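You operate a simulated robot arm through the tools that you are given. There is no shell and no other tool.

You are at the controls of a simulated robot arm. One attempt, no reset.

Task
Trim the read-out box to the volts printed on its reference cell.
Fine: grey tester on and mode at CAL first; end at RUN, tester still on.
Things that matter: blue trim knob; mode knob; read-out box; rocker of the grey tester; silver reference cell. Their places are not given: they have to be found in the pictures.

It is judged by the outcome, as a careful person would: the job done as asked, and still so three seconds after it is handed in. It fails if anything else is knocked over, pushed out of place, dropped, spilled or broken.

Robot
A 6-joint arm with a two-finger parallel gripper, fixed in place. Base frame: the origin is on the floor under the middle of its stand, x ahead of it, y to its left, z up; the work surface is at about z = 750. Units: mm, rad, N and s.
With the tool pointing down near the work surface it reaches from about 100 to 800 mm from the base axis. Its first joint turns from -2.007 to 2.007 rad. Payload 4.2 kg.
The TCP is the grasp point between the finger pads, 23 mm short of the fingertips. In the tool frame z runs along the fingers and y along their closing line. The gripper opens to 94 mm. The fingers are 38 mm wide and 10 mm thick; the gripper's body (54 by 96 mm) begins 39 mm behind the TCP.
Orientation is that of the tool frame in the base frame, as a unit quaternion [w, x, y, z]. With the fingers straight down and closing along the base's y, the tool's x points along the base's -x, its y along +y and its z along -z.

Tools
- The arm moves only by the tool move_arm. Its argument "targets" is a list of rows, each an object (a shift or turn left out is 0, a gripper value left out holds the last) with "angular": the turn, a rotation vector about the tool's x, y, z in units of 4 degrees (1.0 is 4 degrees), a list of three; "travel": the shift along the tool's x, y, z in units of 20 mm (1.0 is 20 mm), a list of three; "jaw": the closure, from 0 (fully open) to 1 (shut). In form: [{"angular": [wx, wy, wz], "travel": [dx, dy, dz], "jaw": jaw}, ...]. A call has 1 to 20 rows; each row shifts and turns the commanded pose from where the row before left it, along the tool's axes as they then stand. A call with a number of a shift or a turn outside -1 to 1 is refused whole. Rows are played at 5 a second. More than 50 mm and 0.15 rad between two rows, or a gripper value outside its range, and nothing of the call is played. A pose out of reach is approached as far as the arm can. The call stops where the force on the tool passes 90 N (or 10 N more than at its start, if that is more) or the arm is blocked; 0.2 s more then pass. Each finger travels about 108 mm/s and halts on what it meets, pressing with about 26 N; the grip force reading is that of the motor and also rises with nothing between the fingers. The clock runs only during rows and for 0.2 s after the last one: add rows that do not move to give the fingers time. It gives the time, the measured TCP pose, the force on the tool (base axes), the opening and the grip force at its end, in the units of the frame above (readings bear some noise), with the torque about the TCP (base axes, N m) and any sound that the robot's microphone picked up.
- Cameras (640 x 400 px; columns grow to the right, rows downward): "scene" is fixed at [51.6, 650.4, 1826.8]; the picture's right is [-0.72, -0.69, 0.00], its down [-0.24, 0.25, -0.94] and it looks along [0.65, -0.68, -0.34] (base axes); focal length 340 px, centre (320, 200). "wrist" rides on the gripper at [86, 16, -75] in the tool frame; the picture's right is [-0.18, 0.98, 0.00], its down [-0.58, -0.11, -0.81] and it looks along [-0.79, -0.15, 0.59] (tool axes); focal length 243 px, centre (320, 200).
- snapshot(camera): a new picture of that camera. No time passes.
- move_column(by): slides the trunk up (or, below 0, down) by that many mm; the arm rides with it, the base frame stays. It gives what a move gives, with no picture.
- probe_pixels(camera, pixels): there is no depth. For up to 12 entries [column, row, z] of the newest picture of that camera ("zoom" is the newest enlarged one), the place [x, y] in the base frame at which the ray of that pixel passes the height z, good to about 2 mm. No time passes.
- enlarge(camera, box): a new picture of the part [left, top, right, bottom] of that camera's present view, enlarged. No time passes.
- close_job(): hands the job in; it is judged then, once.

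Unless the task says otherwise, let go and move clear before handing in.

The tools are called after "Emit:" by a JSON object that holds its "method" and its "body". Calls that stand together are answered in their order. move_arm: Moves the arm, as the interface text tells. Its arguments: {"type":"object","properties":{"targets":{"type":"array","items":{"type":"object","properties":{"angular":{"type":"array","items":{"type":"number"}},"travel":{"type":"array","items":{"type":"number"}},"jaw":{"type":"number"}}}}},"required":["targets"]} The other tools are called the same way: move_column (by) moves the trunk up or down; snapshot (camera) takes a picture; probe_pixels (camera, pixels) gives the place at which the rays of pixels pass given heights; enlarge (camera, box) takes an enlarged picture of a part of a camera's view; close_job () hands the job in.

At the start:

```text
t: 0.0
tcp_pos: [591.5, -119.4, 1512.9]
orientation: [0.0, -0.001, 1.0, -0.001]
contact_force: [0.9, 0.7, -0.6]
wrist_torque: [-0.04, 0.02, 0.02]
finger_gap: 93.9
grasp_force: 0.0
trunk travel left (down, up): [-902.0, 88.0]
```

scene: 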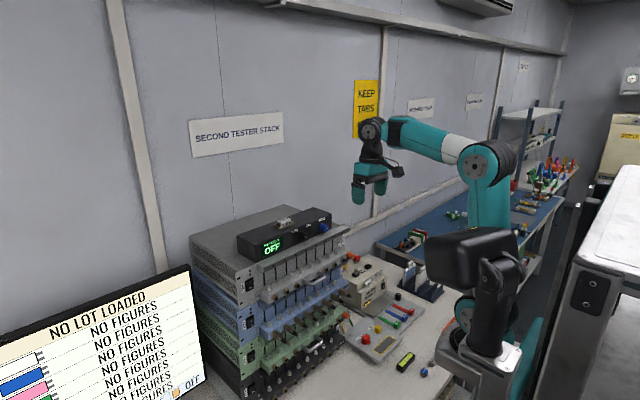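
wrist: 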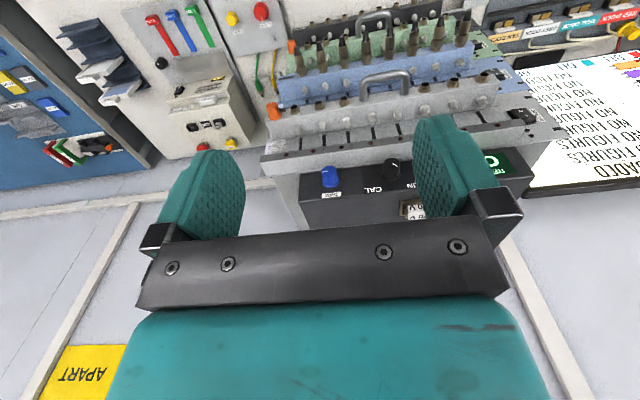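

The scene shows a black read-out box on top of a stack of testers (around px 285,235), showing "OFF", and the wrist view shows a blue TRIM knob (330,178) and mode knob (393,168). I'll enlarge several parts to read things.

Emit:
{"method": "enlarge", "body": {"camera": "scene", "box": [180, 190, 360, 300]}}

Emit:
{"method": "enlarge", "body": {"camera": "scene", "box": [190, 260, 350, 400]}}

Emit:
{"method": "enlarge", "body": {"camera": "wrist", "box": [260, 60, 560, 240]}}

Emit:
{"method": "enlarge", "body": {"camera": "scene", "box": [330, 240, 460, 380]}}

```text
3.56 times, centred on (270, 245) of scene
```

zoom: 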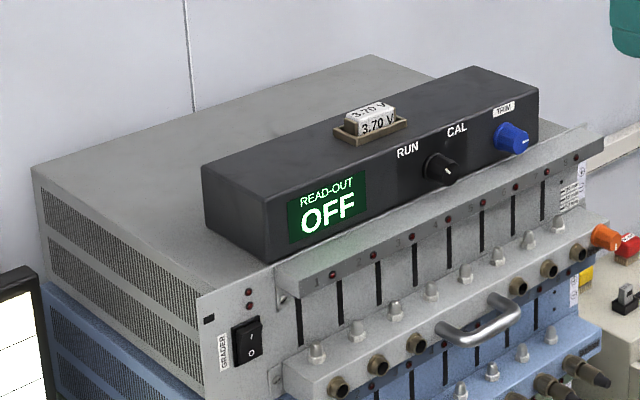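

```text
2.86 times, centred on (270, 330) of scene
```

zoom: 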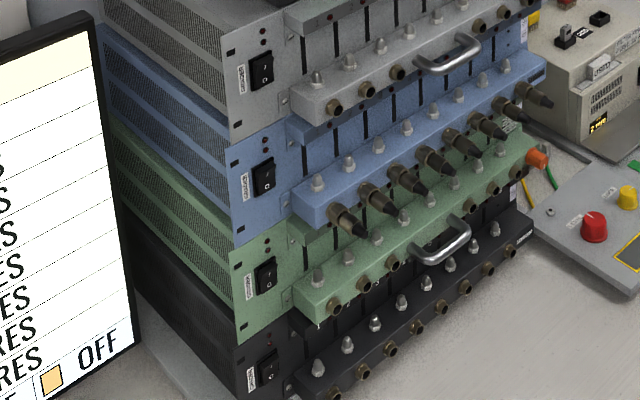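

```text
2.13 times, centred on (410, 150) of wrist
```

zoom: 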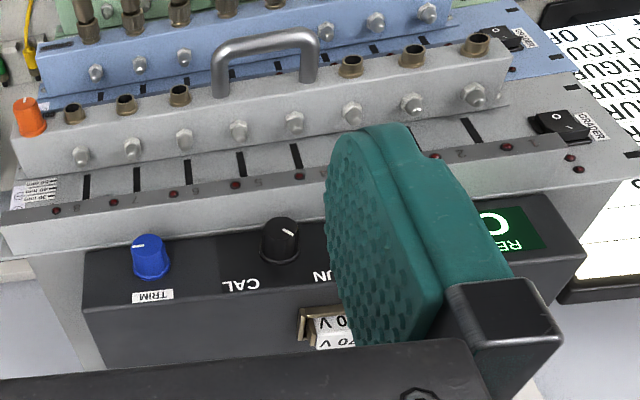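

```text
2.86 times, centred on (395, 310) of scene
```

zoom: 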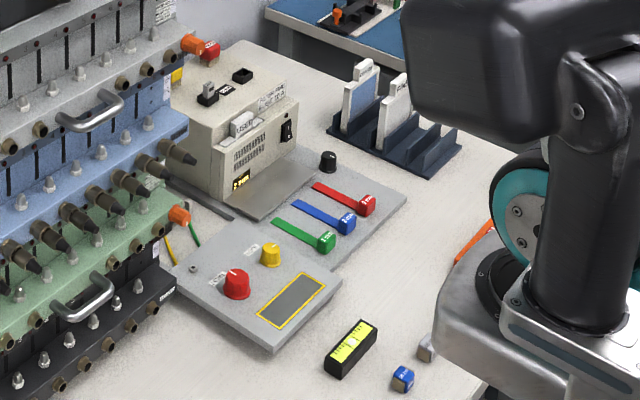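

The cell on top of the box reads "3.70 V", the top tester is the grey one with its rocker at O, and triangulation puts the trim knob near (789,-141,1333) and the rocker near (794,175,1247). I'll zoom tighter on the knobs, the cell and the rocker.

Emit:
{"method": "enlarge", "body": {"camera": "scene", "box": [275, 210, 339, 250]}}

Emit:
{"method": "enlarge", "body": {"camera": "scene", "box": [225, 260, 273, 300]}}

Emit:
{"method": "enlarge", "body": {"camera": "wrist", "box": [300, 130, 428, 210]}}

Emit:
{"method": "enlarge", "body": {"camera": "wrist", "box": [480, 90, 576, 150]}}

```text
10.00 times, centred on (307, 230) of scene
```

zoom: 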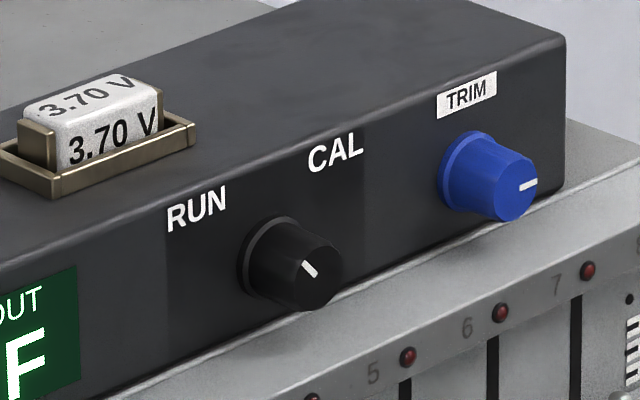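

```text
10.00 times, centred on (249, 280) of scene
```

zoom: 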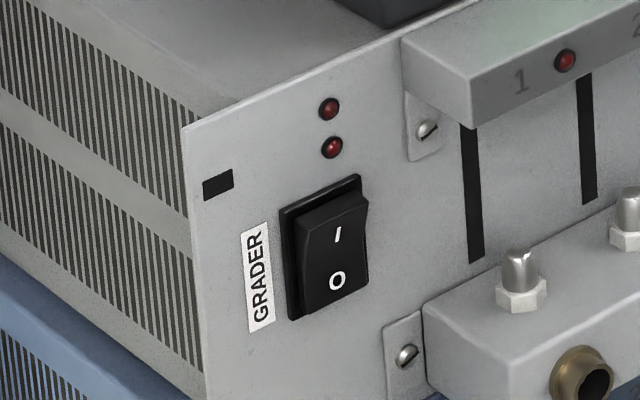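

```text
5.00 times, centred on (364, 170) of wrist
```

zoom: 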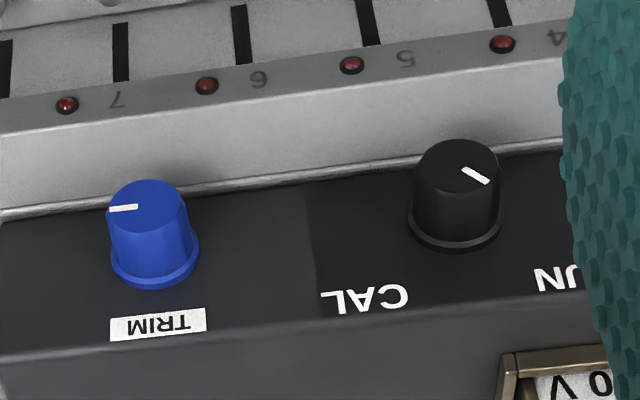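

```text
6.67 times, centred on (528, 120) of wrist
```

zoom: 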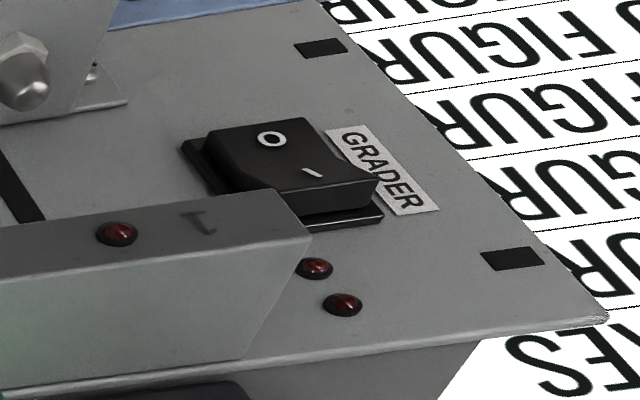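

The zooms show the mode knob pointing at RUN, the trim pointer at 3 o'clock and the rocker pressed at O, with the stack facing the robot (-x). I'll first pitch the tool so the fingers point forward (+x), in free space.

Emit:
{"method": "move_arm", "body": {"targets": [{"angular": [0, -1, 0], "travel": [0.5, 0, 0]}, {"angular": [0, -1, 0], "travel": [0.5, 0, 0]}, {"angular": [0, -1, 0]}, {"angular": [0, -1, 0]}, {"angular": [0, -1, 0]}, {"angular": [0, -1, 0]}, {"angular": [0, -1, 0]}, {"angular": [0, -1, 0]}, {"angular": [0, -1, 0]}, {"angular": [0, -1, 0]}, {"angular": [0, -1, 0]}, {"angular": [0, -1, 0]}]}}

```text
t: 2.6
tcp_pos: [600.5, -122.5, 1512.6]
orientation: [0.407, 0.0, 0.914, -0.001]
contact_force: [-0.2, 0.0, -0.2]
wrist_torque: [-0.01, 0.0, 0.01]
finger_gap: 94.1
grasp_force: 0.2
out of reach, approached as far as the arm can: row 10, 11, 12
trunk travel left (down, up): [-902.0, 88.0]
```

The pitch turned 48° but reported out of reach with the TCP at x=600. I'll look at the scene to understand the arm's posture.

Emit:
{"method": "snapshot", "body": {"camera": "scene"}}

Emit:
{"method": "snapshot", "body": {"camera": "wrist"}}

```text
taken
```

scene: 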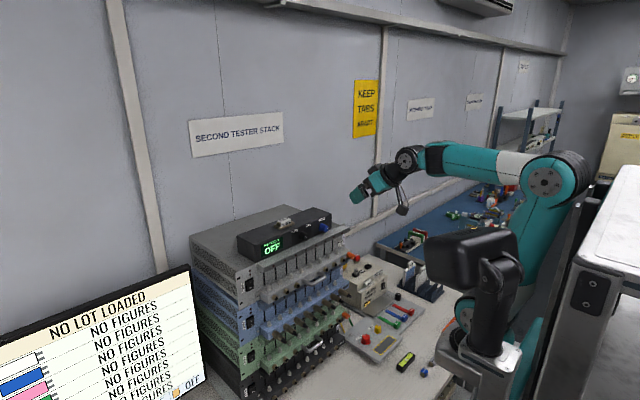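

```text
taken
```

wrist: 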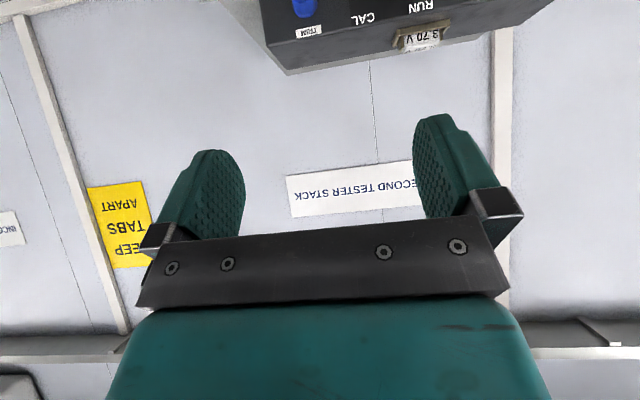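

The arm is folded back with the elbow behind, so it needs to extend; the space at this height over the stack is free. I'll move 80 mm forward, then continue the pitch to horizontal.

Emit:
{"method": "move_arm", "body": {"targets": [{"travel": [-0.67, 0, 0.74]}, {"travel": [-0.67, 0, 0.74]}, {"travel": [-0.67, 0, 0.74]}, {"travel": [-0.67, 0, 0.74]}, {"angular": [0, -1, 0]}, {"angular": [0, -1, 0]}, {"angular": [0, -1, 0]}, {"angular": [0, -1, 0]}, {"angular": [0, -1, 0]}, {"angular": [0, -1, 0]}, {"angular": [0, -1, 0]}, {"angular": [0, -1, 0]}, {"angular": [0, -1, 0]}, {"angular": [0, -1, 0]}, {"angular": [0, -0.5, 0]}]}}

```text
t: 5.8
tcp_pos: [678.5, -122.9, 1512.2]
orientation: [0.708, 0.0, 0.706, -0.002]
contact_force: [1.2, 0.0, 0.1]
wrist_torque: [-0.03, 0.03, 0.0]
finger_gap: 94.2
grasp_force: 0.0
trunk travel left (down, up): [-902.0, 88.0]
```

The fingers now point along +x with the wrist camera below. I'll roll about the tool z axis to bring the camera above.

Emit:
{"method": "move_arm", "body": {"targets": [{"angular": [0, 0, 1]}, {"angular": [0, 0, 1]}, {"angular": [0, 0, 1]}, {"angular": [0, 0, 1]}, {"angular": [0, 0, 1]}, {"angular": [0, 0, 1]}, {"angular": [0, 0, 1]}, {"angular": [0, 0, 1]}, {"angular": [0, 0, 1]}, {"angular": [0, 0, 1]}, {"angular": [0, 0, 1]}, {"angular": [0, 0, 1]}, {"angular": [0, 0, 1]}, {"angular": [0, 0, 1]}, {"angular": [0, 0, 1]}, {"angular": [0, 0, 1]}, {"angular": [0, 0, 1]}, {"angular": [0, 0, 1]}, {"angular": [0, 0, 1]}, {"angular": [0, 0, 1]}]}}

Emit:
{"method": "move_arm", "body": {"targets": [{"angular": [0, 0, 1]}, {"angular": [0, 0, 1]}, {"angular": [0, 0, 1]}, {"angular": [0, 0, 1]}, {"angular": [0, 0, 1]}, {"angular": [0, 0, 1]}, {"angular": [0, 0, 1]}, {"angular": [0, 0, 1]}, {"angular": [0, 0, 1]}, {"angular": [0, 0, 1]}, {"angular": [0, 0, 1]}, {"angular": [0, 0, 1]}, {"angular": [0, 0, 1]}, {"angular": [0, 0, 1]}, {"angular": [0, 0, 1]}, {"angular": [0, 0, 1]}, {"angular": [0, 0, 1]}, {"angular": [0, 0, 1]}, {"angular": [0, 0, 1]}, {"angular": [0, 0, 1]}]}}

```text
t: 10.0
tcp_pos: [678.7, -120.9, 1514.1]
orientation: [0.542, 0.454, 0.541, 0.455]
contact_force: [0.0, 0.5, -1.0]
wrist_torque: [0.01, -0.03, -0.01]
finger_gap: 94.1
grasp_force: 0.1
trunk travel left (down, up): [-902.0, 88.0]
```

```text
t: 14.2
tcp_pos: [679.9, -122.4, 1512.3]
orientation: [0.122, 0.697, 0.123, 0.696]
contact_force: [0.9, -0.6, -0.4]
wrist_torque: [0.01, 0.0, 0.02]
finger_gap: 93.8
grasp_force: 0.1
trunk travel left (down, up): [-902.0, 88.0]
```

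Rolling is working (160° done); I'll finish the last 20° and look through the wrist camera from above.

Emit:
{"method": "move_arm", "body": {"targets": [{"angular": [0, 0, 1]}, {"angular": [0, 0, 1]}, {"angular": [0, 0, 1]}, {"angular": [0, 0, 1]}, {"angular": [0, 0, 1]}]}}

Emit:
{"method": "snapshot", "body": {"camera": "wrist"}}

Emit:
{"method": "snapshot", "body": {"camera": "scene"}}

```text
t: 15.4
tcp_pos: [677.0, -129.7, 1509.2]
orientation: [-0.001, 0.707, 0.003, 0.708]
contact_force: [-0.3, -0.1, 0.3]
wrist_torque: [-0.02, 0.01, 0.01]
finger_gap: 94.0
grasp_force: 0.1
out of reach, approached as far as the arm can: row 5
trunk travel left (down, up): [-902.0, 88.0]
```

```text
taken
```

wrist: 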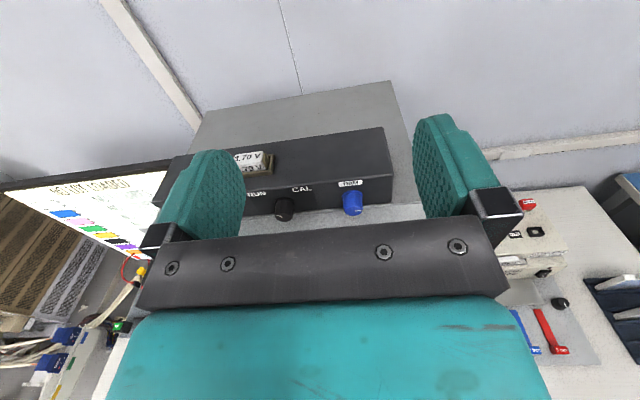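

```text
taken
```

scene: 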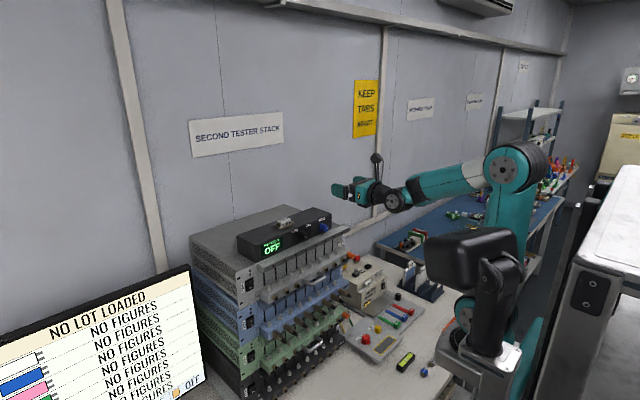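

The roll stopped at about 180° (camera-up is the joint limit from this side), and the wrist view now shows the box with the cell, mode knob (285,208) and trim knob (352,203). I'll lower the trunk so the tool is at box height, still well in front of the stack.

Emit:
{"method": "move_column", "body": {"by": -130}}

Emit:
{"method": "enlarge", "body": {"camera": "wrist", "box": [200, 120, 440, 270]}}

Emit:
{"method": "snapshot", "body": {"camera": "wrist"}}

```text
t: 17.0
tcp_pos: [677.9, -130.8, 1380.4]
orientation: [0.0, 0.707, 0.004, 0.708]
contact_force: [-0.3, 0.1, -0.3]
wrist_torque: [0.01, 0.01, -0.01]
finger_gap: 94.1
grasp_force: 0.1
trunk travel left (down, up): [-772.0, 218.0]
```

```text
2.67 times, centred on (320, 195) of wrist
```

zoom: 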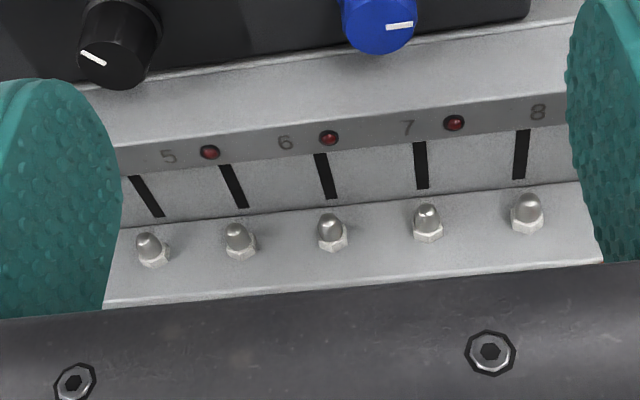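

```text
taken
```

wrist: 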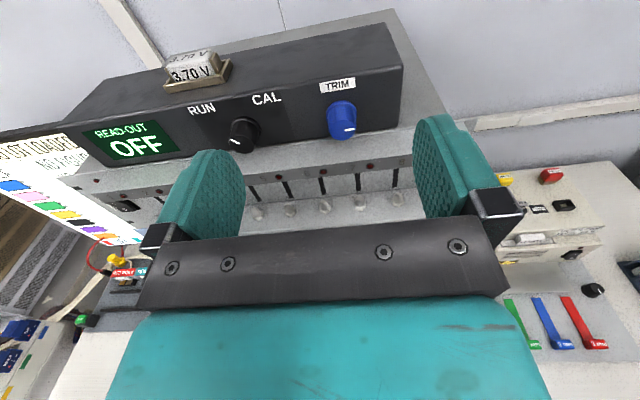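

The view is now upright with right = -y; the display "OFF" (135,140), mode knob (242,143) and trim knob (344,130) are visible. I'll probe both cameras for triangulation of the knob caps, ledge and rocker.

Emit:
{"method": "probe_pixels", "body": {"camera": "scene", "pixels": [[326.8, 229, 1320], [326.8, 229, 1340], [308.1, 237.8, 1320], [308.1, 237.8, 1340], [249.2, 282, 1240], [249.2, 282, 1260], [264, 267.8, 1295], [264, 267.8, 1310]]}}

Emit:
{"method": "probe_pixels", "body": {"camera": "wrist", "pixels": [[344.4, 129.5, 1320], [344.4, 129.5, 1340], [242.1, 143.3, 1320], [242.1, 143.3, 1340], [124, 205, 1240], [124, 205, 1260]]}}

Emit:
{"method": "enlarge", "body": {"camera": "wrist", "box": [60, 60, 420, 240]}}

Emit:
{"method": "enlarge", "body": {"camera": "wrist", "box": [220, 80, 380, 180]}}

```text
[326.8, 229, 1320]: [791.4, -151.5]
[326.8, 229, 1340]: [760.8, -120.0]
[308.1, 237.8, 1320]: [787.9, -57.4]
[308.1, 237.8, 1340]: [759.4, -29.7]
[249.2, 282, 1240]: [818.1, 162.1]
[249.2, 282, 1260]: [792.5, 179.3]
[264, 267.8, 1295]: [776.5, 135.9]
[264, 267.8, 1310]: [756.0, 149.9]
```

```text
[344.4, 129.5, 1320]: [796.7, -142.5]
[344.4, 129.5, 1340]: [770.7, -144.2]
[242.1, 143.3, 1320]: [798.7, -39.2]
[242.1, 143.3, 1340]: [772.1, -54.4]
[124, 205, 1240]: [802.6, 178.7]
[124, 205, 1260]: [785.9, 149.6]
```

```text
1.78 times, centred on (240, 150) of wrist
```

zoom: 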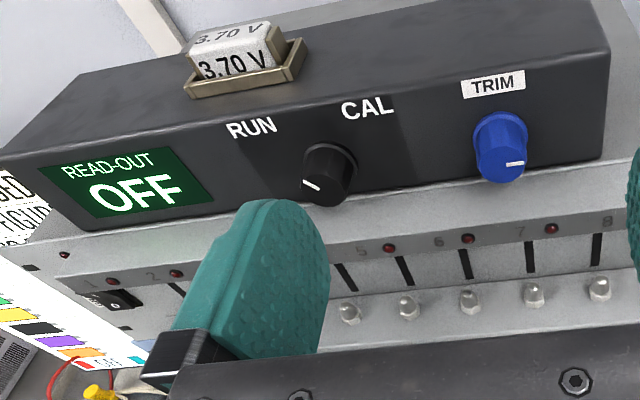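

```text
4.00 times, centred on (300, 130) of wrist
```

zoom: 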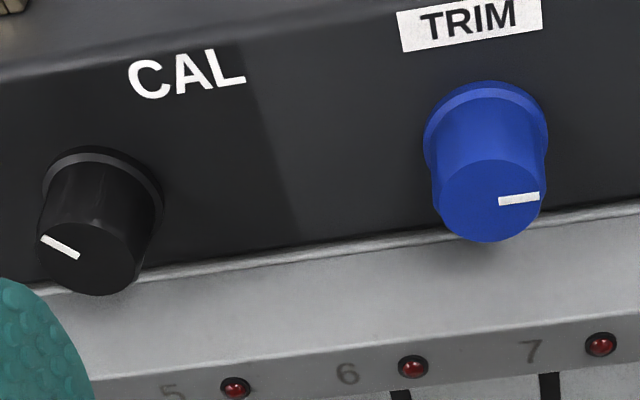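

Triangulation gives the trim cap near (784,-143,1328), mode cap near (784,-45,1328) and the rocker's raised "I" end near (790,172,1256). I'll roll back to 90° (camera on the left side), closing the fingers, to prepare to press the rocker.

Emit:
{"method": "move_arm", "body": {"targets": [{"angular": [0, 0, -1], "jaw": 1}, {"angular": [0, 0, -1]}, {"angular": [0, 0, -1]}, {"angular": [0, 0, -1]}, {"angular": [0, 0, -1]}, {"angular": [0, 0, -1]}, {"angular": [0, 0, -1]}, {"angular": [0, 0, -1]}, {"angular": [0, 0, -1]}, {"angular": [0, 0, -1]}, {"angular": [0, 0, -1]}, {"angular": [0, 0, -1]}, {"angular": [0, 0, -1]}, {"angular": [0, 0, -1]}, {"angular": [0, 0, -1]}, {"angular": [0, 0, -1]}, {"angular": [0, 0, -1]}, {"angular": [0, 0, -1]}, {"angular": [0, 0, -1]}, {"angular": [0, 0, -1]}]}}

Emit:
{"method": "move_arm", "body": {"targets": [{"angular": [0, 0, -1]}, {"angular": [0, 0, -1]}, {"angular": [0, 0, -0.5]}, {"travel": [1, 0, 0]}, {"travel": [1, 0, 0]}, {"travel": [1, 0, 0]}, {"travel": [1, 0, 0]}, {"travel": [1, 0, 0]}, {"travel": [1, 0, 0]}, {"travel": [1, 0, 0]}, {"travel": [1, 0, 0]}, {"travel": [1, 0, 0]}, {"travel": [1, 0, 0]}]}}

```text
t: 21.2
tcp_pos: [677.7, -130.2, 1379.4]
orientation: [0.454, 0.539, 0.457, 0.542]
contact_force: [-0.3, -0.7, 0.4]
wrist_torque: [0.03, 0.0, 0.01]
finger_gap: 0.2
grasp_force: 25.6
trunk travel left (down, up): [-772.0, 218.0]
```

```text
t: 24.0
tcp_pos: [676.9, 68.6, 1378.8]
orientation: [0.5, 0.497, 0.501, 0.501]
contact_force: [-0.7, 0.0, 0.7]
wrist_torque: [0.02, 0.0, 0.03]
finger_gap: 0.2
grasp_force: 25.8
trunk travel left (down, up): [-772.0, 218.0]
```

Now at (677,69,1379), roll 90°, fingers shut. I'll go 104 mm further left and lower the trunk to bring the fingertips to the rocker's upper half height, then look.

Emit:
{"method": "move_arm", "body": {"targets": [{"travel": [1, 0, 0]}, {"travel": [1, 0, 0]}, {"travel": [1, 0, 0]}, {"travel": [1, 0, 0]}, {"travel": [1, 0, 0]}, {"travel": [0.15, 0, 0]}, {}]}}

Emit:
{"method": "move_column", "body": {"by": -118}}

Emit:
{"method": "snapshot", "body": {"camera": "wrist"}}

Emit:
{"method": "snapshot", "body": {"camera": "scene"}}

```text
t: 25.6
tcp_pos: [676.5, 173.0, 1378.6]
orientation: [0.501, 0.497, 0.502, 0.499]
contact_force: [0.0, 0.2, 0.1]
wrist_torque: [0.01, 0.0, 0.02]
finger_gap: 0.0
grasp_force: 25.9
trunk travel left (down, up): [-772.0, 218.0]
```

```text
t: 27.1
tcp_pos: [677.0, 173.4, 1259.9]
orientation: [0.501, 0.496, 0.501, 0.501]
contact_force: [-0.1, 0.0, 0.5]
wrist_torque: [0.0, -0.02, 0.0]
finger_gap: 0.0
grasp_force: 26.0
trunk travel left (down, up): [-654.0, 336.0]
```

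```text
taken
```

wrist: 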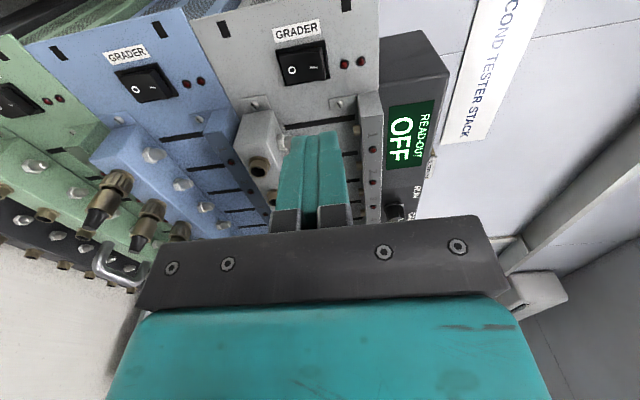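

```text
taken
```

scene: 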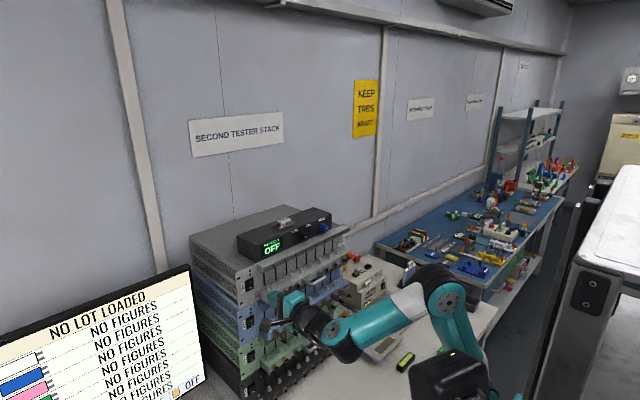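

The wrist picture (right = up in base) shows the grey tester rocker at (303,62) with O (292,70) and I (313,67), and the fingertips at (318,135). I'll zoom and probe to locate the I end.

Emit:
{"method": "enlarge", "body": {"camera": "wrist", "box": [230, 10, 390, 110]}}

Emit:
{"method": "probe_pixels", "body": {"camera": "zoom", "pixels": [[331, 220, 1250], [331, 220, 1255], [331, 220, 1260], [248, 240, 1235], [248, 240, 1240], [248, 240, 1245]]}}

Emit:
{"method": "probe_pixels", "body": {"camera": "scene", "pixels": [[250.8, 283.4, 1250], [250.8, 283.4, 1255], [250.8, 283.4, 1260], [250.7, 288.1, 1235], [250.7, 288.1, 1240], [250.7, 288.1, 1245]]}}

```text
4.00 times, centred on (310, 60) of wrist
```

zoom: 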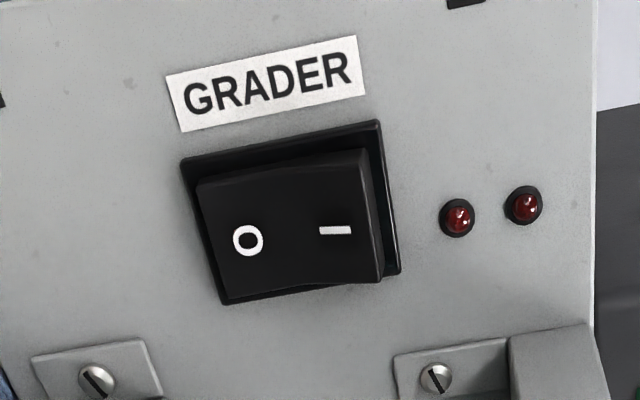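

```text
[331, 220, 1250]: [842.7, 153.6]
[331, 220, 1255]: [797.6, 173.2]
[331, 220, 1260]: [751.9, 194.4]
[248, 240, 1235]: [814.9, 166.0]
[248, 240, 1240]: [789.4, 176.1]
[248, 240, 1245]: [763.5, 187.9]
```

```text
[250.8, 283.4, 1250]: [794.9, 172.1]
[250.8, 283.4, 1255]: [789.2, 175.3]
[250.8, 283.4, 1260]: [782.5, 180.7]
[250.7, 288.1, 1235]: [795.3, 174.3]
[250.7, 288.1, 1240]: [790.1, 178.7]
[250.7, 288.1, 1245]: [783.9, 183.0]
```

The I mark sits at about (788,174,1256), and the shut fingertips (z 1250–1270, y 173) line up with the rocker's upper half. I'll approach to just in front of it, tip at about x=779.

Emit:
{"method": "move_arm", "body": {"targets": [{"travel": [0, 0, 1]}, {"travel": [0, 0, 1]}, {"travel": [0, 0, 1]}, {"travel": [0, 0, 0.9]}, {}]}}

Emit:
{"method": "snapshot", "body": {"camera": "wrist"}}

Emit:
{"method": "enlarge", "body": {"camera": "scene", "box": [210, 220, 370, 320]}}

```text
t: 28.3
tcp_pos: [755.0, 173.1, 1259.0]
orientation: [0.5, 0.497, 0.502, 0.501]
contact_force: [-0.2, 0.7, -0.5]
wrist_torque: [0.03, -0.02, 0.0]
finger_gap: 0.0
grasp_force: 26.1
trunk travel left (down, up): [-654.0, 336.0]
```

```text
taken
```

wrist: 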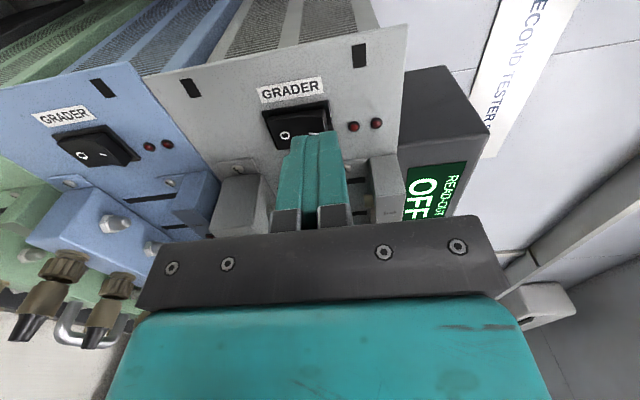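

```text
4.00 times, centred on (290, 270) of scene
```

zoom: 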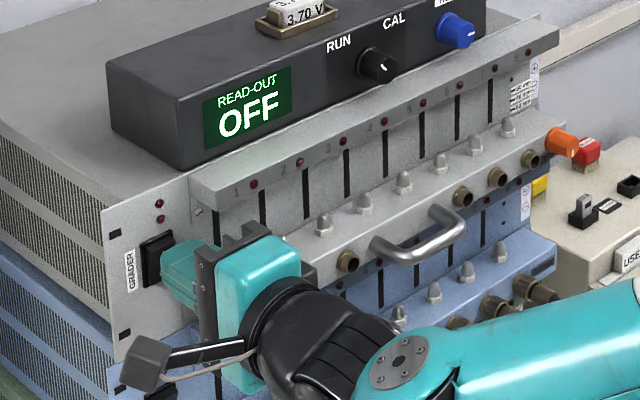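

The fingertips are right in front of the I half (rocker at (297,125) in the wrist view). I'll push forward in 2 mm steps and watch the force.

Emit:
{"method": "move_arm", "body": {"targets": [{"travel": [0, 0, 0.1]}, {"travel": [0, 0, 0.1]}, {"travel": [0, 0, 0.1]}, {"travel": [0, 0, 0.1]}, {}]}}

```text
t: 29.5
tcp_pos: [762.9, 173.5, 1260.0]
orientation: [0.5, 0.497, 0.502, 0.501]
contact_force: [0.0, 0.1, -0.2]
wrist_torque: [-0.05, 0.03, 0.02]
finger_gap: 0.2
grasp_force: 25.8
trunk travel left (down, up): [-654.0, 336.0]
```

Emit:
{"method": "move_arm", "body": {"targets": [{"travel": [0, 0, 0.1]}, {"travel": [0, 0, 0.05]}, {}]}}

Emit:
{"method": "enlarge", "body": {"camera": "wrist", "box": [230, 80, 390, 180]}}

```text
t: 30.3
tcp_pos: [765.5, 174.2, 1259.5]
orientation: [0.501, 0.497, 0.502, 0.5]
contact_force: [-0.4, -1.1, -0.4]
wrist_torque: [-0.01, 0.05, 0.0]
finger_gap: 0.1
grasp_force: 26.2
trunk travel left (down, up): [-654.0, 336.0]
```

```text
4.00 times, centred on (310, 130) of wrist
```

zoom: 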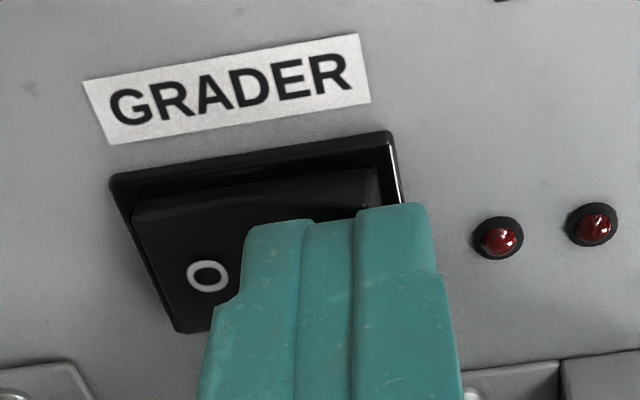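

No contact yet at tip x≈788. Fingers still look slightly in front of the I half, so I'll keep pushing in 1 mm steps.

Emit:
{"method": "move_arm", "body": {"targets": [{"travel": [0, 0, 0.05]}, {"travel": [0, 0, 0.05]}, {"travel": [0, 0, 0.05]}, {}]}}

```text
t: 31.3
tcp_pos: [767.9, 173.8, 1260.5]
orientation: [0.5, 0.496, 0.503, 0.5]
contact_force: [0.4, 0.2, -0.1]
wrist_torque: [0.0, -0.01, 0.03]
finger_gap: 0.0
grasp_force: 26.0
trunk travel left (down, up): [-654.0, 336.0]
```

Emit:
{"method": "move_arm", "body": {"targets": [{"travel": [0, 0, 0.05]}, {"travel": [0, 0, 0.05]}, {"travel": [0, 0, 0.05]}, {}]}}

Emit:
{"method": "enlarge", "body": {"camera": "wrist", "box": [230, 80, 390, 180]}}

```text
t: 32.3
tcp_pos: [768.4, 173.5, 1259.9]
orientation: [0.5, 0.497, 0.503, 0.5]
contact_force: [-54.5, -9.0, -9.4]
wrist_torque: [0.03, 0.75, -0.74]
finger_gap: 0.2
grasp_force: 26.0
trunk travel left (down, up): [-654.0, 336.0]
```

```text
4.00 times, centred on (310, 130) of wrist
```

zoom: 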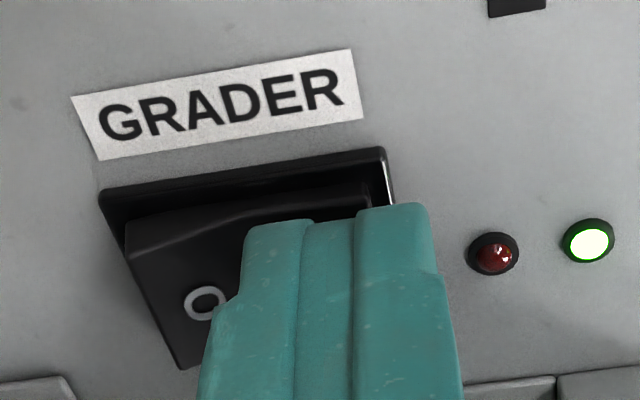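

The upper LED at (588,240) turned green and the O half popped out – the tester is on (54 N of push). I'll back off and check.

Emit:
{"method": "move_arm", "body": {"targets": [{"travel": [0, 0, -0.1]}, {"travel": [0, 0, -0.4]}, {"travel": [0, 0, -1]}, {"travel": [0, 0, -1]}, {"travel": [0, 0, -1]}, {"travel": [0, 0, -1]}, {"travel": [0, 0, -0.5]}, {}]}}

Emit:
{"method": "snapshot", "body": {"camera": "wrist"}}

Emit:
{"method": "enlarge", "body": {"camera": "scene", "box": [180, 190, 360, 300]}}

```text
t: 34.1
tcp_pos: [671.9, 174.5, 1260.0]
orientation: [0.501, 0.497, 0.502, 0.5]
contact_force: [0.7, 0.0, 0.2]
wrist_torque: [0.02, 0.01, 0.02]
finger_gap: 0.3
grasp_force: 25.7
trunk travel left (down, up): [-654.0, 336.0]
```

```text
taken
```

wrist: 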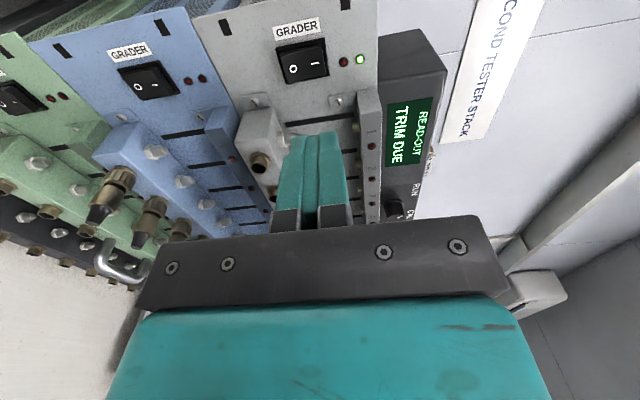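

```text
3.56 times, centred on (270, 245) of scene
```

zoom: 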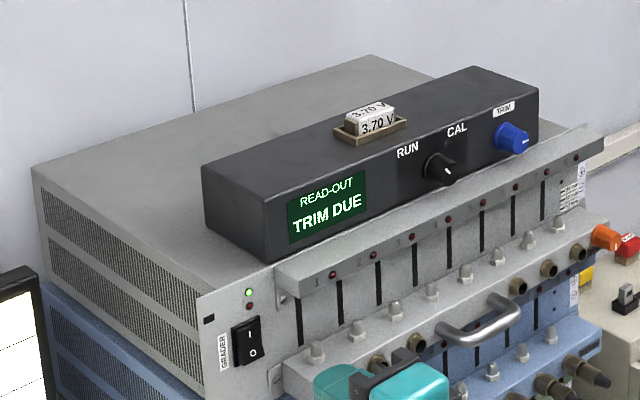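

Tester LED is green and the display now says "TRIM DUE"; nothing shifted. Next is the mode knob: I'll raise the trunk to box height and move right for close views of the knobs.

Emit:
{"method": "move_column", "body": {"by": 75}}

Emit:
{"method": "move_arm", "body": {"targets": [{"travel": [-1, 0, 0], "jaw": 0.5}, {"travel": [-1, 0, 0]}, {"travel": [-1, 0, 0]}, {"travel": [-1, 0, 0]}, {"travel": [-1, 0, 0]}, {"travel": [-1, 0, 0]}, {"travel": [-1, 0, 0]}, {"travel": [-1, 0, 0]}, {"travel": [-1, 0, 0]}, {}]}}

Emit:
{"method": "snapshot", "body": {"camera": "wrist"}}

```text
t: 35.2
tcp_pos: [672.1, 173.5, 1335.5]
orientation: [0.5, 0.497, 0.503, 0.5]
contact_force: [0.8, -0.7, 0.4]
wrist_torque: [-0.02, 0.0, 0.03]
finger_gap: 0.0
grasp_force: 26.4
trunk travel left (down, up): [-729.0, 261.0]
```

```text
t: 37.4
tcp_pos: [671.6, -6.9, 1337.7]
orientation: [0.5, 0.497, 0.502, 0.501]
contact_force: [-0.2, 0.5, 0.7]
wrist_torque: [0.03, -0.05, 0.01]
finger_gap: 47.0
grasp_force: 0.1
trunk travel left (down, up): [-729.0, 261.0]
```

```text
taken
```

wrist: 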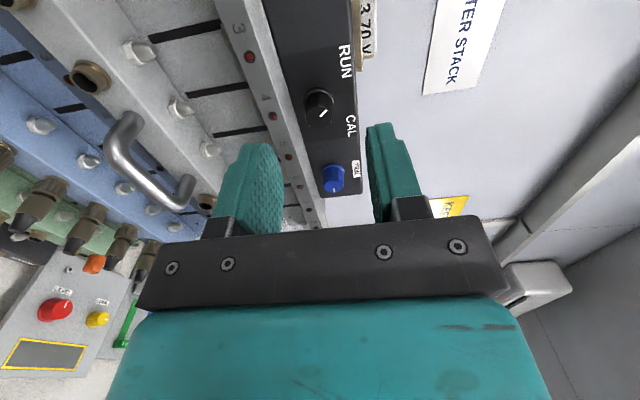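

Emit:
{"method": "enlarge", "body": {"camera": "wrist", "box": [270, 60, 398, 140]}}

Emit:
{"method": "probe_pixels", "body": {"camera": "zoom", "pixels": [[244, 265, 1320], [244, 265, 1330], [244, 265, 1340]]}}

Emit:
{"method": "enlarge", "body": {"camera": "wrist", "box": [290, 130, 386, 190]}}

```text
5.00 times, centred on (334, 100) of wrist
```

zoom: 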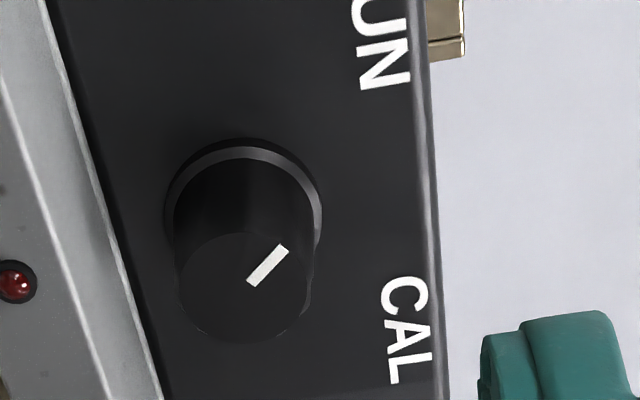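

```text
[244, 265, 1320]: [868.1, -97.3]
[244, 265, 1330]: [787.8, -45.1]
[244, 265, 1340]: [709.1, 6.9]
```

```text
6.67 times, centred on (338, 160) of wrist
```

zoom: 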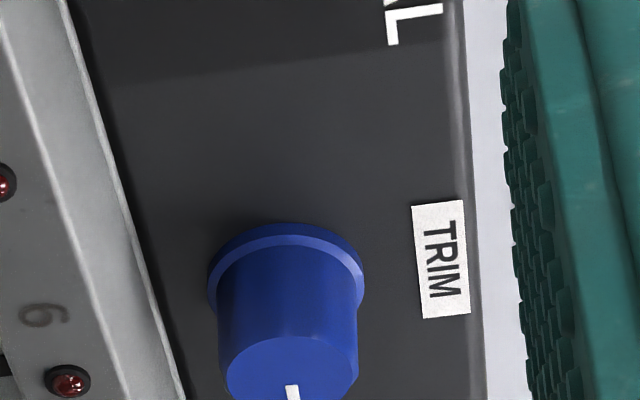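

This side view fixes heights well: mode cap centre at zoom (244,287), skirt (243,215), ledge/box bottom line at x≈120. I'll probe those pixels for dimensions.

Emit:
{"method": "probe_pixels", "body": {"camera": "wrist", "pixels": [[318.8, 117.4, 1325], [318.8, 117.4, 1330], [318.6, 103, 1325], [318.6, 103, 1330], [294, 103, 1300], [294, 103, 1305], [302.6, 103.4, 1310], [302.6, 103.4, 1315], [334.4, 103, 1340], [334.4, 103, 1345], [356.4, 103, 1360], [356.4, 103, 1365]]}}

Emit:
{"method": "probe_pixels", "body": {"camera": "zoom", "pixels": [[291, 368, 1325], [291, 368, 1330], [287, 285, 1325], [287, 285, 1330], [210, 285, 1310], [210, 285, 1315], [365, 285, 1340], [365, 285, 1345], [146, 285, 1300], [146, 285, 1305]]}}

```text
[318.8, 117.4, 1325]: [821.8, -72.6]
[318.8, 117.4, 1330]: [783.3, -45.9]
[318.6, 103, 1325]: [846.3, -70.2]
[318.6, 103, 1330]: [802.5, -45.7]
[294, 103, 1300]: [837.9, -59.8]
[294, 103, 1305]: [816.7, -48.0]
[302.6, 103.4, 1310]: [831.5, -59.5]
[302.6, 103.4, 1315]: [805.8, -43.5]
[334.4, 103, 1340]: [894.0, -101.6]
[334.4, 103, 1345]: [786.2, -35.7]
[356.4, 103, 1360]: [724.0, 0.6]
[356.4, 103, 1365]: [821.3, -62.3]
```

```text
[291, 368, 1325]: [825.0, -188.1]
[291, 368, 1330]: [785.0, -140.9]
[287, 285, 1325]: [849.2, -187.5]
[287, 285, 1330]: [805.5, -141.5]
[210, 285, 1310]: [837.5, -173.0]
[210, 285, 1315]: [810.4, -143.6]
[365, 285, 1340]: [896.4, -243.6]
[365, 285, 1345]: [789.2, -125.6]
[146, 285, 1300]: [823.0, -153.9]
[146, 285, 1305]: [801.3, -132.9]
```

Measurements: mode axis at about (y -45.7, z 1330), cap face x≈783, box face x≈803, skirt diameter ~29, tester top ~1308; trim axis at about (y -141.5, z 1330). Since there is only ~22 mm below the axis, I'll use a camera-down grip with the fingers reaching mostly above the knob; first roll to -42°.

Emit:
{"method": "move_arm", "body": {"targets": [{"angular": [0, 0, -1], "jaw": 0.64}, {"angular": [0, 0, -1]}, {"angular": [0, 0, -1]}, {"angular": [0, 0, -1]}, {"angular": [0, 0, -1]}, {"angular": [0, 0, -1]}, {"angular": [0, 0, -1]}, {"angular": [0, 0, -1]}, {"angular": [0, 0, -1]}, {"angular": [0, 0, -1]}, {"angular": [0, 0, -1]}, {"angular": [0, 0, -1]}, {"angular": [0, 0, -1]}, {"angular": [0, 0, -1]}, {"angular": [0, 0, -1]}, {"angular": [0, 0, -1]}, {"angular": [0, 0, -1]}]}}

Emit:
{"method": "move_arm", "body": {"targets": [{"angular": [0, 0, -1]}, {"angular": [0, 0, -1]}, {"angular": [0, 0, -1]}, {"angular": [0, 0, -1]}, {"angular": [0, 0, -1]}, {"angular": [0, 0, -1]}, {"angular": [0, 0, -1]}, {"angular": [0, 0, -1]}, {"angular": [0, 0, -1]}, {"angular": [0, 0, -1]}, {"angular": [0, 0, -1]}, {"angular": [0, 0, -1]}, {"angular": [0, 0, -1]}, {"angular": [0, 0, -1]}, {"angular": [0, 0, -1]}, {"angular": [0, 0, -1]}, {}]}}

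Emit:
{"method": "snapshot", "body": {"camera": "wrist"}}

```text
t: 41.0
tcp_pos: [673.4, -6.1, 1336.1]
orientation: [0.695, 0.131, 0.694, 0.135]
contact_force: [-0.1, -0.1, 0.5]
wrist_torque: [-0.01, 0.0, -0.02]
finger_gap: 33.8
grasp_force: 0.0
trunk travel left (down, up): [-729.0, 261.0]
```

```text
t: 44.6
tcp_pos: [672.3, -6.5, 1336.7]
orientation: [0.66, -0.257, 0.658, -0.253]
contact_force: [-0.2, 0.8, 0.6]
wrist_torque: [0.0, 0.0, 0.0]
finger_gap: 33.8
grasp_force: 0.1
trunk travel left (down, up): [-729.0, 261.0]
```

```text
taken
```

wrist: 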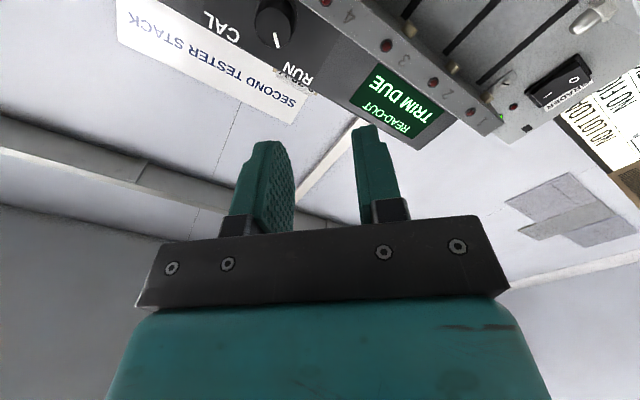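

Roll is about -42.5°, gap 34 mm, and the knob is visible at (273,22). I'll shift to line up with the mode knob and stop with the fingertips just in front of the ledge.

Emit:
{"method": "move_arm", "body": {"targets": [{"travel": [0.459, -0.604, 0]}, {"travel": [0.459, -0.604, 0]}, {"travel": [0, 0, 1]}, {"travel": [0, 0, 1]}, {"travel": [0, 0, 0.9]}, {}]}}

Emit:
{"method": "snapshot", "body": {"camera": "wrist"}}

Emit:
{"method": "enlarge", "body": {"camera": "scene", "box": [230, 190, 390, 290]}}

```text
t: 46.0
tcp_pos: [731.5, -36.6, 1339.8]
orientation: [0.661, -0.257, 0.658, -0.254]
contact_force: [-0.6, -0.6, -0.3]
wrist_torque: [-0.02, 0.0, 0.01]
finger_gap: 33.6
grasp_force: 0.0
trunk travel left (down, up): [-729.0, 261.0]
```

```text
taken
```

wrist: 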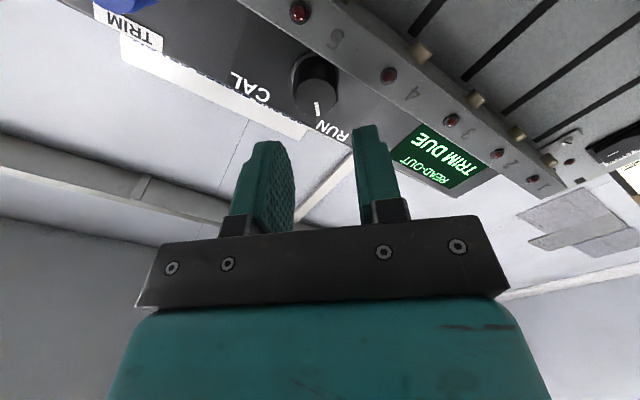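

```text
4.00 times, centred on (310, 240) of scene
```

zoom: 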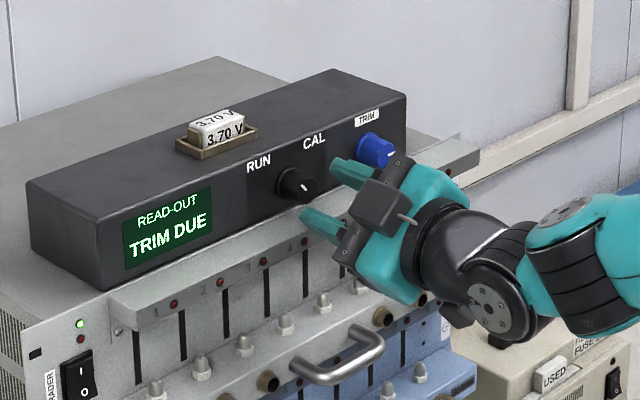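

The wrist and scene views show the two fingers straddling the line to the mode knob (scene zoom (297,187)), with tips still short of it. I'll advance 25 mm and check the straddle before going on.

Emit:
{"method": "move_arm", "body": {"targets": [{"travel": [0, 0, 0.6]}, {"travel": [0, 0, 0.6]}, {}]}}

Emit:
{"method": "enlarge", "body": {"camera": "wrist", "box": [220, 60, 476, 220]}}

Emit:
{"method": "enlarge", "body": {"camera": "scene", "box": [262, 210, 342, 260]}}

```text
t: 46.8
tcp_pos: [754.7, -36.4, 1338.6]
orientation: [0.66, -0.257, 0.658, -0.254]
contact_force: [-0.7, 0.1, -0.7]
wrist_torque: [-0.01, -0.03, -0.02]
finger_gap: 33.5
grasp_force: 0.0
trunk travel left (down, up): [-729.0, 261.0]
```

```text
2.50 times, centred on (348, 140) of wrist
```

zoom: 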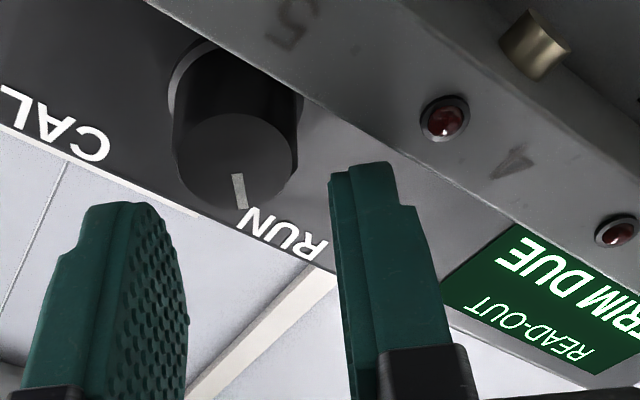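

```text
8.00 times, centred on (302, 235) of scene
```

zoom: 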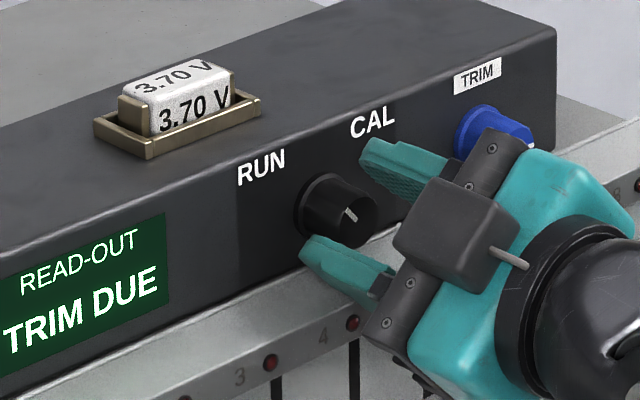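

In the wrist zoom the knob cap centre (235,160) is within ~1 px of where the finger mid-plane should be, so the alignment in the closing direction is good. I'll advance 19 mm over the knob in small steps.

Emit:
{"method": "move_arm", "body": {"targets": [{"travel": [0, 0, 0.25]}, {"travel": [0, 0, 0.25]}, {"travel": [0, 0, 0.25]}, {"travel": [0, 0, 0.2]}, {}]}}

Emit:
{"method": "enlarge", "body": {"camera": "wrist", "box": [220, 60, 476, 220]}}

Emit:
{"method": "enlarge", "body": {"camera": "scene", "box": [262, 210, 342, 260]}}

```text
t: 47.8
tcp_pos: [765.1, -35.1, 1339.1]
orientation: [0.657, -0.259, 0.661, -0.252]
contact_force: [-82.0, -3.3, 3.4]
wrist_torque: [-0.14, 2.78, 0.63]
finger_gap: 32.3
grasp_force: 0.1
trunk travel left (down, up): [-729.0, 261.0]
stopped in row 4: the force on the tool passed its limit at 101 N (the readings are from after the stop); the commanded pose is now the measured one
```

```text
2.50 times, centred on (348, 140) of wrist
```

zoom: 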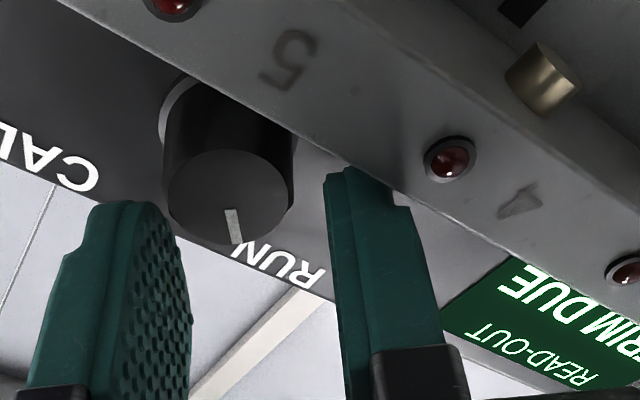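

```text
8.00 times, centred on (302, 235) of scene
```

zoom: 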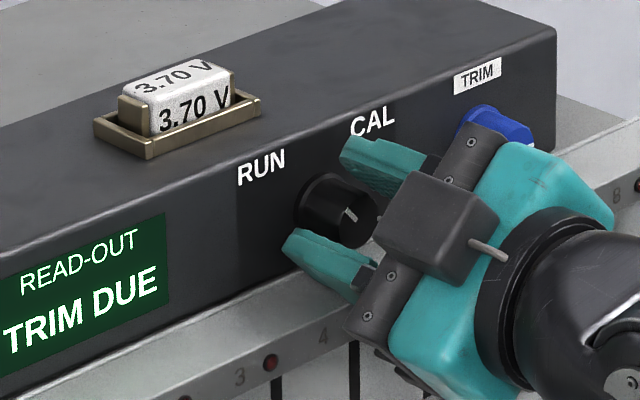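

The arm stopped: torque shows contact about 34 mm below the TCP, meaning the lower finger's outer corner met the front of the ledge (z≈1306). The labels and box in the scene are at the same pixels as before, so nothing shifted; I'll back off and verify.

Emit:
{"method": "move_arm", "body": {"targets": [{"travel": [0, 0, -0.3]}, {"travel": [0, 0, -0.7]}, {"travel": [0, 0, -1]}, {"travel": [0, 0, -0.5]}, {}]}}

Emit:
{"method": "enlarge", "body": {"camera": "scene", "box": [180, 190, 360, 300]}}

Emit:
{"method": "snapshot", "body": {"camera": "wrist"}}

```text
t: 49.0
tcp_pos: [720.8, -35.3, 1336.3]
orientation: [0.657, -0.26, 0.661, -0.252]
contact_force: [-0.6, 0.9, 0.4]
wrist_torque: [0.0, -0.03, 0.0]
finger_gap: 34.0
grasp_force: 0.1
trunk travel left (down, up): [-729.0, 261.0]
```

```text
3.56 times, centred on (270, 245) of scene
```

zoom: 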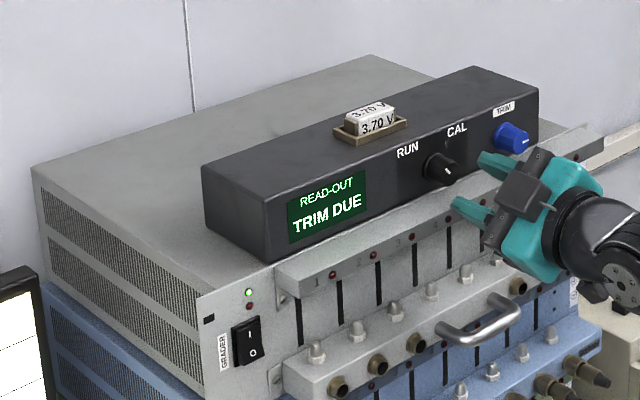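

```text
taken
```

wrist: 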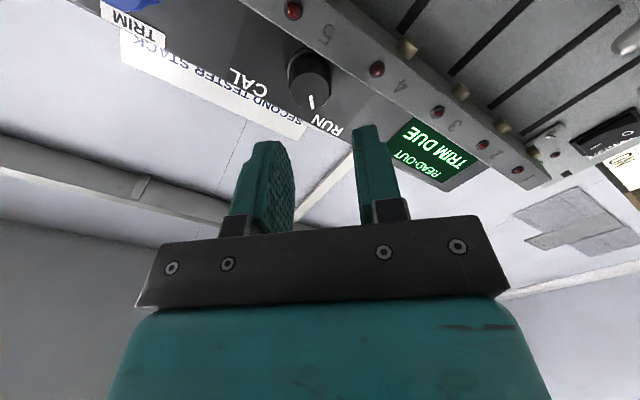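

Nothing moved: box, tester and ledge are at the same pixels as before. I'll redo the approach with a shallower roll (-30°), a narrower opening and the fingers placed higher, correcting the small tilt.

Emit:
{"method": "move_arm", "body": {"targets": [{"angular": [0.18, 0, 0], "jaw": 0.67}, {"angular": [0, 0, 1]}, {"angular": [0, 0, 1]}, {"angular": [0, 0, 1]}, {"angular": [0, 0, 0.125]}, {"travel": [-0.218, -0.293, 0.7]}, {}, {}]}}

Emit:
{"method": "snapshot", "body": {"camera": "wrist"}}

Emit:
{"method": "enlarge", "body": {"camera": "wrist", "box": [220, 40, 412, 160]}}

```text
t: 50.8
tcp_pos: [735.6, -39.3, 1342.9]
orientation: [0.682, -0.182, 0.684, -0.183]
contact_force: [-0.1, -0.5, -0.4]
wrist_torque: [0.01, 0.0, 0.03]
finger_gap: 31.4
grasp_force: 0.1
trunk travel left (down, up): [-729.0, 261.0]
```

```text
taken
```

wrist: 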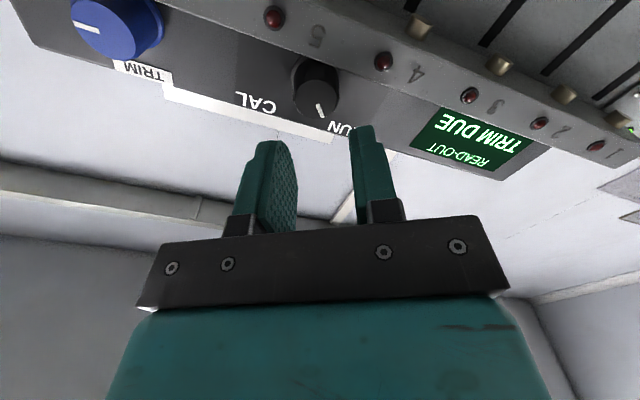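

```text
3.33 times, centred on (316, 100) of wrist
```

zoom: 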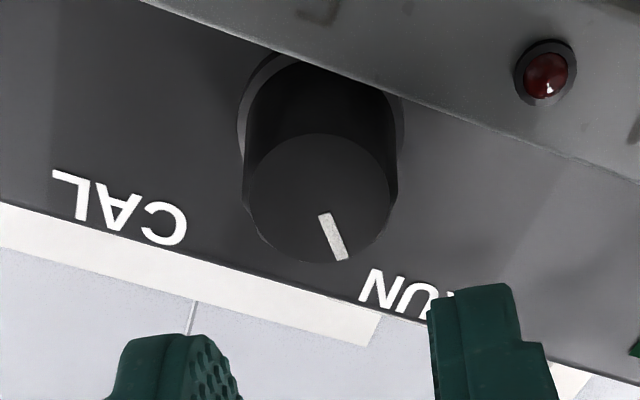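

The mode cap centre is at zoom (320,198), i.e. wrist (316,99.4). I'll probe it to refine the axis position.

Emit:
{"method": "probe_pixels", "body": {"camera": "wrist", "pixels": [[316, 99.4, 1326], [316, 99.4, 1328], [316, 99.4, 1330], [316, 99.4, 1332], [316, 99.4, 1334]]}}

Emit:
{"method": "move_arm", "body": {"targets": [{}, {}]}}

```text
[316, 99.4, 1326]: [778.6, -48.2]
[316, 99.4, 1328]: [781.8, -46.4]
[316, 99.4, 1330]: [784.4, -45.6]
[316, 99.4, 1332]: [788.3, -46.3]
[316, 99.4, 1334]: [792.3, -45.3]
```

```text
t: 51.4
tcp_pos: [736.1, -39.6, 1343.7]
orientation: [0.683, -0.181, 0.684, -0.183]
contact_force: [0.0, -0.9, 0.0]
wrist_torque: [0.0, 0.01, -0.01]
finger_gap: 31.0
grasp_force: 0.1
trunk travel left (down, up): [-729.0, 261.0]
```

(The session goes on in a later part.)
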